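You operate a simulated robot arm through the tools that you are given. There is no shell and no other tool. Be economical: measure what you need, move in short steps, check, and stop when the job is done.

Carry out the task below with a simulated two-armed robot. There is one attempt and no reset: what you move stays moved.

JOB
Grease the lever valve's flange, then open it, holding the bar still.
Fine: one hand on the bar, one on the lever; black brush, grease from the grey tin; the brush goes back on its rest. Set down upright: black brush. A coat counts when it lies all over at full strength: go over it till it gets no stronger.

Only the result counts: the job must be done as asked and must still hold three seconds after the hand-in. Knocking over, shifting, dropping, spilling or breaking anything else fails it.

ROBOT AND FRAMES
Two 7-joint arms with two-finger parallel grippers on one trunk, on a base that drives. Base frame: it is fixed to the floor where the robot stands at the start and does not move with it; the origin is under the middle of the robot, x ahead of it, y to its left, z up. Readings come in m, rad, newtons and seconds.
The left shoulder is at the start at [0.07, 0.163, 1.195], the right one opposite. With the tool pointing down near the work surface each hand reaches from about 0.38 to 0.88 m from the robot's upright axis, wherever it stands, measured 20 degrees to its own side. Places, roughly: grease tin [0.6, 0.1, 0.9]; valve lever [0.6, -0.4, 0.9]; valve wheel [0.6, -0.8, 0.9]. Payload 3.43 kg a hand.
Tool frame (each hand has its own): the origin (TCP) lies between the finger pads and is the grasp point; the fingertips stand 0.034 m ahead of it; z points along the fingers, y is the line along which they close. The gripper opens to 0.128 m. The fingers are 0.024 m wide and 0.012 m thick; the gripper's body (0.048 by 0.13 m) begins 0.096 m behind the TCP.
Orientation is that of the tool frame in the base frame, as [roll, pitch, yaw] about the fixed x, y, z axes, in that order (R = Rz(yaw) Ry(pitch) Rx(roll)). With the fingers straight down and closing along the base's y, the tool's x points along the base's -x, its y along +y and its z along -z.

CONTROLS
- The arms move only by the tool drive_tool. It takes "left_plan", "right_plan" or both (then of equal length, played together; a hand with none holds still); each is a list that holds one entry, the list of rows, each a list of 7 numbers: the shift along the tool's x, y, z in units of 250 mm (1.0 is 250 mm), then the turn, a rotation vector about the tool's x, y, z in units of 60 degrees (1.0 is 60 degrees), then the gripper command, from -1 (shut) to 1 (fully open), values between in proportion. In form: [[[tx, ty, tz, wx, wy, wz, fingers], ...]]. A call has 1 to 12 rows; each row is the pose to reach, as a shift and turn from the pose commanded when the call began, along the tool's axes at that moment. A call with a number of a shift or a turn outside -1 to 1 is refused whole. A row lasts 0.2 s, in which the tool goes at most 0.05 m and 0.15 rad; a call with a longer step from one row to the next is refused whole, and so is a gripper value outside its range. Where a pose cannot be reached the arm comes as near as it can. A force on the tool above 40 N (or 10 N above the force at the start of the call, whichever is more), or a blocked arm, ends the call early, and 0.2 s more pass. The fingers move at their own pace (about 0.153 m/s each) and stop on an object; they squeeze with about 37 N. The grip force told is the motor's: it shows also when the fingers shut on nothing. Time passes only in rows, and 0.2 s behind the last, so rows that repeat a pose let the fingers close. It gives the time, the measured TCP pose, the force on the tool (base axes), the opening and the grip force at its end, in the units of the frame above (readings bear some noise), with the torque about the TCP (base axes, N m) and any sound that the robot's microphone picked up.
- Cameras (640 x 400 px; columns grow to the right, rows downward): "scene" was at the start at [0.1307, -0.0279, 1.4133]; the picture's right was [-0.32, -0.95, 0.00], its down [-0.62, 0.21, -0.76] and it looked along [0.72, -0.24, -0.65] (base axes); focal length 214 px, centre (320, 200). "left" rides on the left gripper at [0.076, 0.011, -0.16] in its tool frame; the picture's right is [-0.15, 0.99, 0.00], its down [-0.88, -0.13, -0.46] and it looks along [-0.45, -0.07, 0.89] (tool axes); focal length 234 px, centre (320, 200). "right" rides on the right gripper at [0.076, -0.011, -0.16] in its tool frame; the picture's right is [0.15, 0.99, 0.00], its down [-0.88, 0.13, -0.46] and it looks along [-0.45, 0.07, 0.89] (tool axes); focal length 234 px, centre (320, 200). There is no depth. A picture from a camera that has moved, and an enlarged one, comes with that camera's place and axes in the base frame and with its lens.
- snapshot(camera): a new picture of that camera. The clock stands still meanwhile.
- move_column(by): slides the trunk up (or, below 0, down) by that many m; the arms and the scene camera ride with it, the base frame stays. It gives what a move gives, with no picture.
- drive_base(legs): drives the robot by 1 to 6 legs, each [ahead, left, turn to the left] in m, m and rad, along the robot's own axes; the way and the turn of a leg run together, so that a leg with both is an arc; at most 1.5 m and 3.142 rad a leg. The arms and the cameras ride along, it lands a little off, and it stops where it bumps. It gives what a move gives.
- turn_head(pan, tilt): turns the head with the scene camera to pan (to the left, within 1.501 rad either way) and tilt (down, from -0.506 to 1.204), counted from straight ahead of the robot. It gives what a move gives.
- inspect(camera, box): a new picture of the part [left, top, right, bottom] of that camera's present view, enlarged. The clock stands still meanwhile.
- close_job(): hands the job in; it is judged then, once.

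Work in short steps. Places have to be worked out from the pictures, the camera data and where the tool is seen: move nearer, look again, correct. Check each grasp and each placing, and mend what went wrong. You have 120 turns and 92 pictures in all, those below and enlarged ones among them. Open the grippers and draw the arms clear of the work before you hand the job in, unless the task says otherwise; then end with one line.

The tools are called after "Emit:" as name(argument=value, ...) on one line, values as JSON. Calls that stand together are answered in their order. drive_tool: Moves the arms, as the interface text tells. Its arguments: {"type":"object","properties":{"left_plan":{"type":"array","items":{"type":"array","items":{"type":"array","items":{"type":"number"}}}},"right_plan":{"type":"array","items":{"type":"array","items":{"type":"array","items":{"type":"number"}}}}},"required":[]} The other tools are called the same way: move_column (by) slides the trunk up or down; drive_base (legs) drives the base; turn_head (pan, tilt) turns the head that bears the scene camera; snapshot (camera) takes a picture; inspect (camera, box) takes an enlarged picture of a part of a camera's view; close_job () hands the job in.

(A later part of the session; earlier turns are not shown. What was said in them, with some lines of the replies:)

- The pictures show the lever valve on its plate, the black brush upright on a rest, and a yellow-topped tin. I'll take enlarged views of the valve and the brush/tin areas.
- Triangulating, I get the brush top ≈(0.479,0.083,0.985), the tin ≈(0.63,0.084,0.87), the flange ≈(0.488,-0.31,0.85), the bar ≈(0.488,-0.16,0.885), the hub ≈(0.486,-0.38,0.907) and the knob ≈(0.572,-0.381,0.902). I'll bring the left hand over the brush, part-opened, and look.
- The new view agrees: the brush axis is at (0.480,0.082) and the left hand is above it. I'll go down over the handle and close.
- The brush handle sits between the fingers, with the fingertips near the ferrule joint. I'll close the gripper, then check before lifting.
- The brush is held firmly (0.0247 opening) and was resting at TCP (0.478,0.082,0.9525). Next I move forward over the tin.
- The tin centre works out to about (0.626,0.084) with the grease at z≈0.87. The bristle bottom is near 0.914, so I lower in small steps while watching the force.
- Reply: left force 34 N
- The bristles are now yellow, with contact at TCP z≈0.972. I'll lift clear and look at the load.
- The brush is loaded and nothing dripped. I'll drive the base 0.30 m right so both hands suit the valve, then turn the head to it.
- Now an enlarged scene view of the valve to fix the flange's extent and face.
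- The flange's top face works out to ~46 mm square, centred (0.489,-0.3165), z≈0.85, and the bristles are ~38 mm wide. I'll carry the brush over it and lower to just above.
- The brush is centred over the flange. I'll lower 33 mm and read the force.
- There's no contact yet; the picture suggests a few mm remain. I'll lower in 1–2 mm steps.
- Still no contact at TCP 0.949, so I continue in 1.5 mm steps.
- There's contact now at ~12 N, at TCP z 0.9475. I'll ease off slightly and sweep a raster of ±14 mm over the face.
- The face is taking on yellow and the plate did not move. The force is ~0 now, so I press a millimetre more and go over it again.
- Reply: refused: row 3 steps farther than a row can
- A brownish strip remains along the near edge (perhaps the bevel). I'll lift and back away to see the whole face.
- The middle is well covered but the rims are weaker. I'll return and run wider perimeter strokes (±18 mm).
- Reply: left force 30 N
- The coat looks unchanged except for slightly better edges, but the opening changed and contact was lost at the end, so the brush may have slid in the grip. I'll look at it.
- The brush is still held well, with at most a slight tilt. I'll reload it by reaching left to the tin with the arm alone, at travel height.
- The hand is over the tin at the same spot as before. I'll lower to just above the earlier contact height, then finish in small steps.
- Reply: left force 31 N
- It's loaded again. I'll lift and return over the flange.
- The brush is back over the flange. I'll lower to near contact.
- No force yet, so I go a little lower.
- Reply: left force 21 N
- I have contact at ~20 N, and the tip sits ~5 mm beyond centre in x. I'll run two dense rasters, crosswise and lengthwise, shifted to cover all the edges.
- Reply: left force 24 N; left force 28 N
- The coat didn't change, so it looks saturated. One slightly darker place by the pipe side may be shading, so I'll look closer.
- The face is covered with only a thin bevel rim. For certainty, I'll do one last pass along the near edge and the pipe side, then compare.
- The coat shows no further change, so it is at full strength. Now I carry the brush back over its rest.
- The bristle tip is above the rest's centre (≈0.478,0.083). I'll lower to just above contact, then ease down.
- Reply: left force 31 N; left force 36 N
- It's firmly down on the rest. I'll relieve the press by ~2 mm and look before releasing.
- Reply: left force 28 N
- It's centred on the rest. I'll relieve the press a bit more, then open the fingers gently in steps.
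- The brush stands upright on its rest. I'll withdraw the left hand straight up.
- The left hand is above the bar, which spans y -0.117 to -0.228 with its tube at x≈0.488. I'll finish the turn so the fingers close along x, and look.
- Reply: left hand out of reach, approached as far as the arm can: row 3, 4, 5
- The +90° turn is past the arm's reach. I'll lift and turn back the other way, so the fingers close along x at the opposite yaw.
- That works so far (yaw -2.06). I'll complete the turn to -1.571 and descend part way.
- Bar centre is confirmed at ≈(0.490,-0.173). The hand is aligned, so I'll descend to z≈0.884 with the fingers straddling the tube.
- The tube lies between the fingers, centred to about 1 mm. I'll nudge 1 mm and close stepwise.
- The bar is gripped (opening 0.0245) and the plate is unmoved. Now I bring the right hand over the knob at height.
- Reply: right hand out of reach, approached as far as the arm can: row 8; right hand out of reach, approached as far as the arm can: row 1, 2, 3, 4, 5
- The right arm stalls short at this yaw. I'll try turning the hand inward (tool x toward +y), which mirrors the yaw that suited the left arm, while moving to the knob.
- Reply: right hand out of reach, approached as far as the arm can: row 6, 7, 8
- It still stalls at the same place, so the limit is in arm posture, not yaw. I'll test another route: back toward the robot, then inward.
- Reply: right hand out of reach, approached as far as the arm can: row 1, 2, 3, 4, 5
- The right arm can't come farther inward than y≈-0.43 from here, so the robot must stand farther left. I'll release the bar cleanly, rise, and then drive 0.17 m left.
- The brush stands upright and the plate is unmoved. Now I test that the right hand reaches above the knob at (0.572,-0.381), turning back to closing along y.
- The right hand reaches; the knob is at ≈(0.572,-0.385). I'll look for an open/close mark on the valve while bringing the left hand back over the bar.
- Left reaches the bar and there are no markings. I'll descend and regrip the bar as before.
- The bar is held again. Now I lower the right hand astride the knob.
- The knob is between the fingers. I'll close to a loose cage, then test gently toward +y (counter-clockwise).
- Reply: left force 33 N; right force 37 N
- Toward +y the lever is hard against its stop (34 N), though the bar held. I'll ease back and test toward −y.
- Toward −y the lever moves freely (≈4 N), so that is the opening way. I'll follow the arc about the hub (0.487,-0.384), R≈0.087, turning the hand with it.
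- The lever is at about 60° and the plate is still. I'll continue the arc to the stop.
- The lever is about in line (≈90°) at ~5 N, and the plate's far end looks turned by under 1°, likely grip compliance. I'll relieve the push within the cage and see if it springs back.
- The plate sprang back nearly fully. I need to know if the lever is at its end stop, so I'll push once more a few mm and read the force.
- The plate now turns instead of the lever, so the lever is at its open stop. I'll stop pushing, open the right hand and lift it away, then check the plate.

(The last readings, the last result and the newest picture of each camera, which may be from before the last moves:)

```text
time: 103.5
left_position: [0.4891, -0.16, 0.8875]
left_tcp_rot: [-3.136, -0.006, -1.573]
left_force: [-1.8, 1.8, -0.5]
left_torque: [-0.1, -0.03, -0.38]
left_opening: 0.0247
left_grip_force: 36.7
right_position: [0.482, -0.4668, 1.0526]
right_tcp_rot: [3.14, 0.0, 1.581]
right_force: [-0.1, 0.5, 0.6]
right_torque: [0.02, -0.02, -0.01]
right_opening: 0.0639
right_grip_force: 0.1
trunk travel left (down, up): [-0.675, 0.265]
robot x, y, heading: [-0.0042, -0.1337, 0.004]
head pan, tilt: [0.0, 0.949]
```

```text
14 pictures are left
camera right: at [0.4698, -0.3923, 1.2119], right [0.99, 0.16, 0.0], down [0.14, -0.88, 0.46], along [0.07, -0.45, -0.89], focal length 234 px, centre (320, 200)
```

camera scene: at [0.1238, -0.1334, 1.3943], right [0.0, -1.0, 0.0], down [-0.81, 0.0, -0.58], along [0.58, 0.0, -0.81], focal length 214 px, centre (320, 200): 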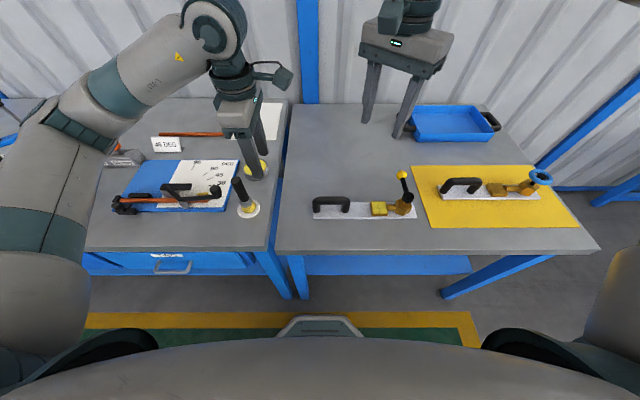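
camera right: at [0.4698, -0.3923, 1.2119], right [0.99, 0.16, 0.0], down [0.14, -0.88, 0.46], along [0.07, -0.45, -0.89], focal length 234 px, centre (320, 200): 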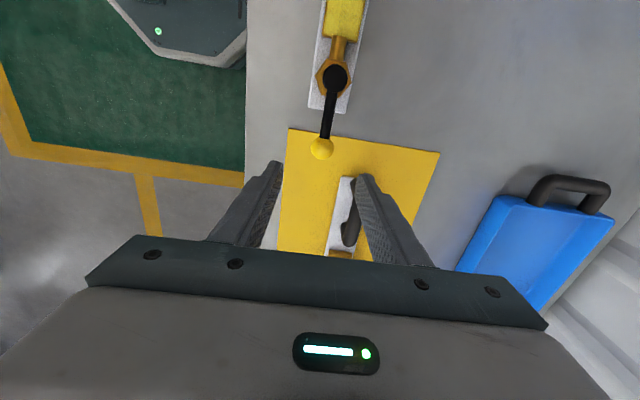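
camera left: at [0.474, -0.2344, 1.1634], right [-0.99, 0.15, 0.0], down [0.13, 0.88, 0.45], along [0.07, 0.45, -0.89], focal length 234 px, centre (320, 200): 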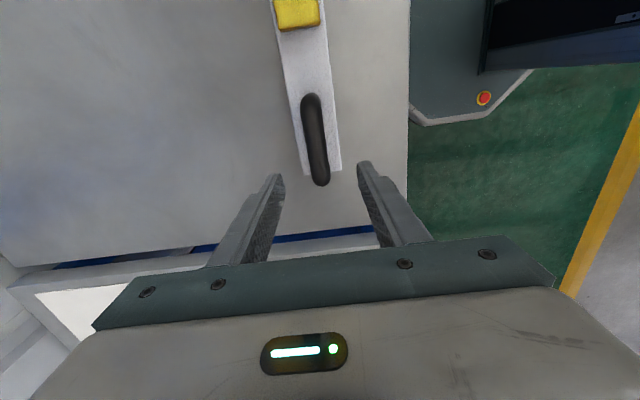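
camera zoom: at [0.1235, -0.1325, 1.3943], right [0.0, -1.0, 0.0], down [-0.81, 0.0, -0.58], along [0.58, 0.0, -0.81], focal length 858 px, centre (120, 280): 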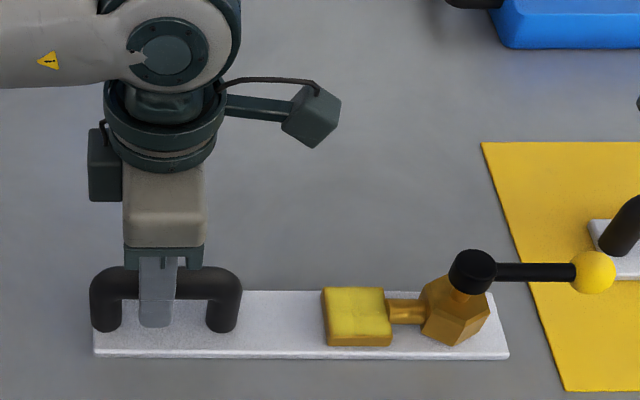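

The plate is back in place (within ~1 px) and the lever is in line with the pipe. I'll release the bar gently, raise the left hand, and draw the right hand away.

Emit:
drive_tool(left_plan=[[[0, 0, 0, 0, 0, 0, -0.5], [0, 0, 0, 0, 0, 0, -0.2], [0, 0, 0, 0, 0, 0, 0], [0, 0, 0, 0, 0, 0, 0], [0, 0, -0.15, 0, 0, 0, 0], [0, 0, -0.3, 0, 0, 0, 0], [0, 0, -0.5, 0, 0, 0, 0], [0, 0, -0.7, 0, 0, 0, 0], [0, 0, -0.85, 0, 0, 0, 0]]], right_plan=[[[0, 0, -0.1, 0, 0, 0, 0], [0, 0, -0.2, 0, 0, 0, 0], [0, 0, -0.3, 0, 0, 0, 0], [0, 0, -0.4, 0, 0, 0, 0], [-0.1, 0, -0.4, 0, 0, 0, 0], [-0.2, 0, -0.4, 0, 0, 0, 0], [-0.3, 0, -0.4, 0, 0, 0, 0], [-0.3, 0, -0.4, 0, 0, 0, 0], [-0.3, 0, -0.4, 0, 0, 0, 0]]])

Emit:
snapshot(camera="scene")

Emit:
inspect(camera="scene", box=[290, 130, 450, 230])

```text
time: 105.5
left_position: [0.488, -0.1584, 1.1003]
left_tcp_rot: [-3.139, -0.002, -1.573]
left_force: [0.1, 0.3, 0.3]
left_torque: [0.0, -0.03, 0.02]
left_opening: 0.0639
left_grip_force: 0.0
right_position: [0.4832, -0.5434, 1.1513]
right_tcp_rot: [-3.141, 0.0, 1.582]
right_force: [0.4, -0.3, -0.6]
right_torque: [-0.02, -0.03, 0.04]
right_opening: 0.0639
right_grip_force: 0.2
trunk travel left (down, up): [-0.675, 0.265]
robot x, y, heading: [0.0009, -0.1294, -0.003]
head pan, tilt: [0.0, 0.949]
```

```text
13 pictures are left
camera scene: at [0.1231, -0.1329, 1.3943], right [0.0, -1.0, 0.0], down [-0.81, 0.0, -0.58], along [0.58, 0.0, -0.81], focal length 214 px, centre (320, 200)
```

scene: 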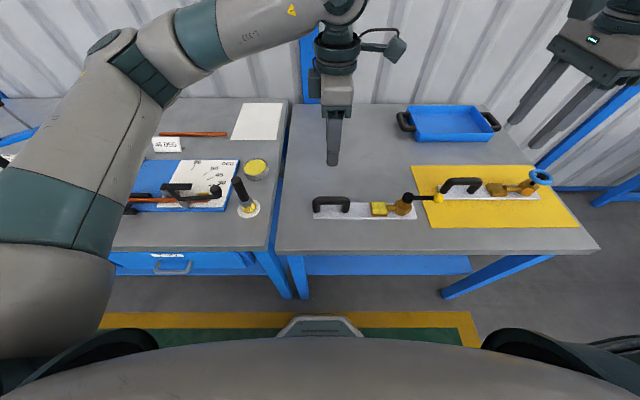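

```text
4.00 times, centred on (370, 180) of scene
camera zoom: at [0.1231, -0.1329, 1.3943], right [0.0, -1.0, 0.0], down [-0.81, 0.0, -0.58], along [0.58, 0.0, -0.81], focal length 858 px, centre (120, 280)
```

zoom: 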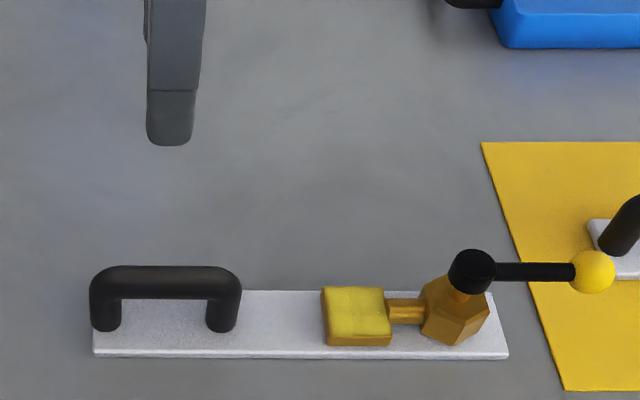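

The valve is open, the plate is in place, and the brush is upright. I'll do a final check of the coat at high zoom with a clear view.

Emit:
inspect(camera="scene", box=[366, 198, 392, 218])

Emit:
snapshot(camera="left")

```text
16.00 times, centred on (379, 208) of scene
camera zoom: at [0.1231, -0.1329, 1.3943], right [0.0, -1.0, 0.0], down [-0.81, 0.0, -0.58], along [0.58, 0.0, -0.81], focal length 3432 px, centre (-624, 72)
```

zoom: 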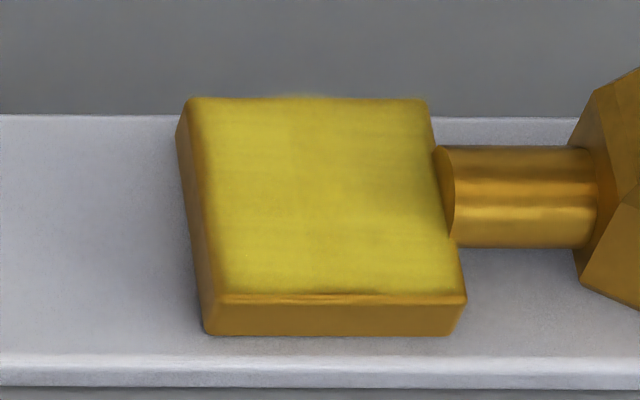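

```text
10 pictures are left
camera left: at [0.4766, -0.2327, 1.2605], right [-0.99, 0.15, 0.0], down [0.13, 0.88, 0.45], along [0.07, 0.45, -0.89], focal length 234 px, centre (320, 200)
```

left: 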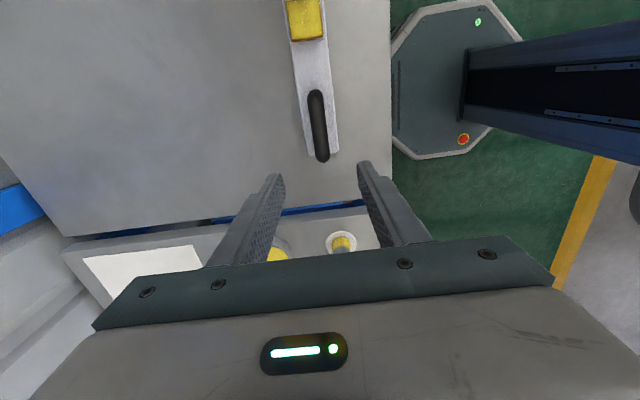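

The coat is even and unchanged from the later passes. The brush stands on its rest, the lever is in line with the pipe, the bar is in place, and both hands are open and clear, so I hand in.

Emit:
close_job()

```text
The job is handed in.
```

I greased the lever valve's flange and opened the valve with the left hand on the bar. The black brush is upright on its rest; the bar turned under 2° as I pushed the lever against its stop, then sprang back into place. The coat looks even in the pictures, and I took a slightly darker patch beside the pipe to be shadow.
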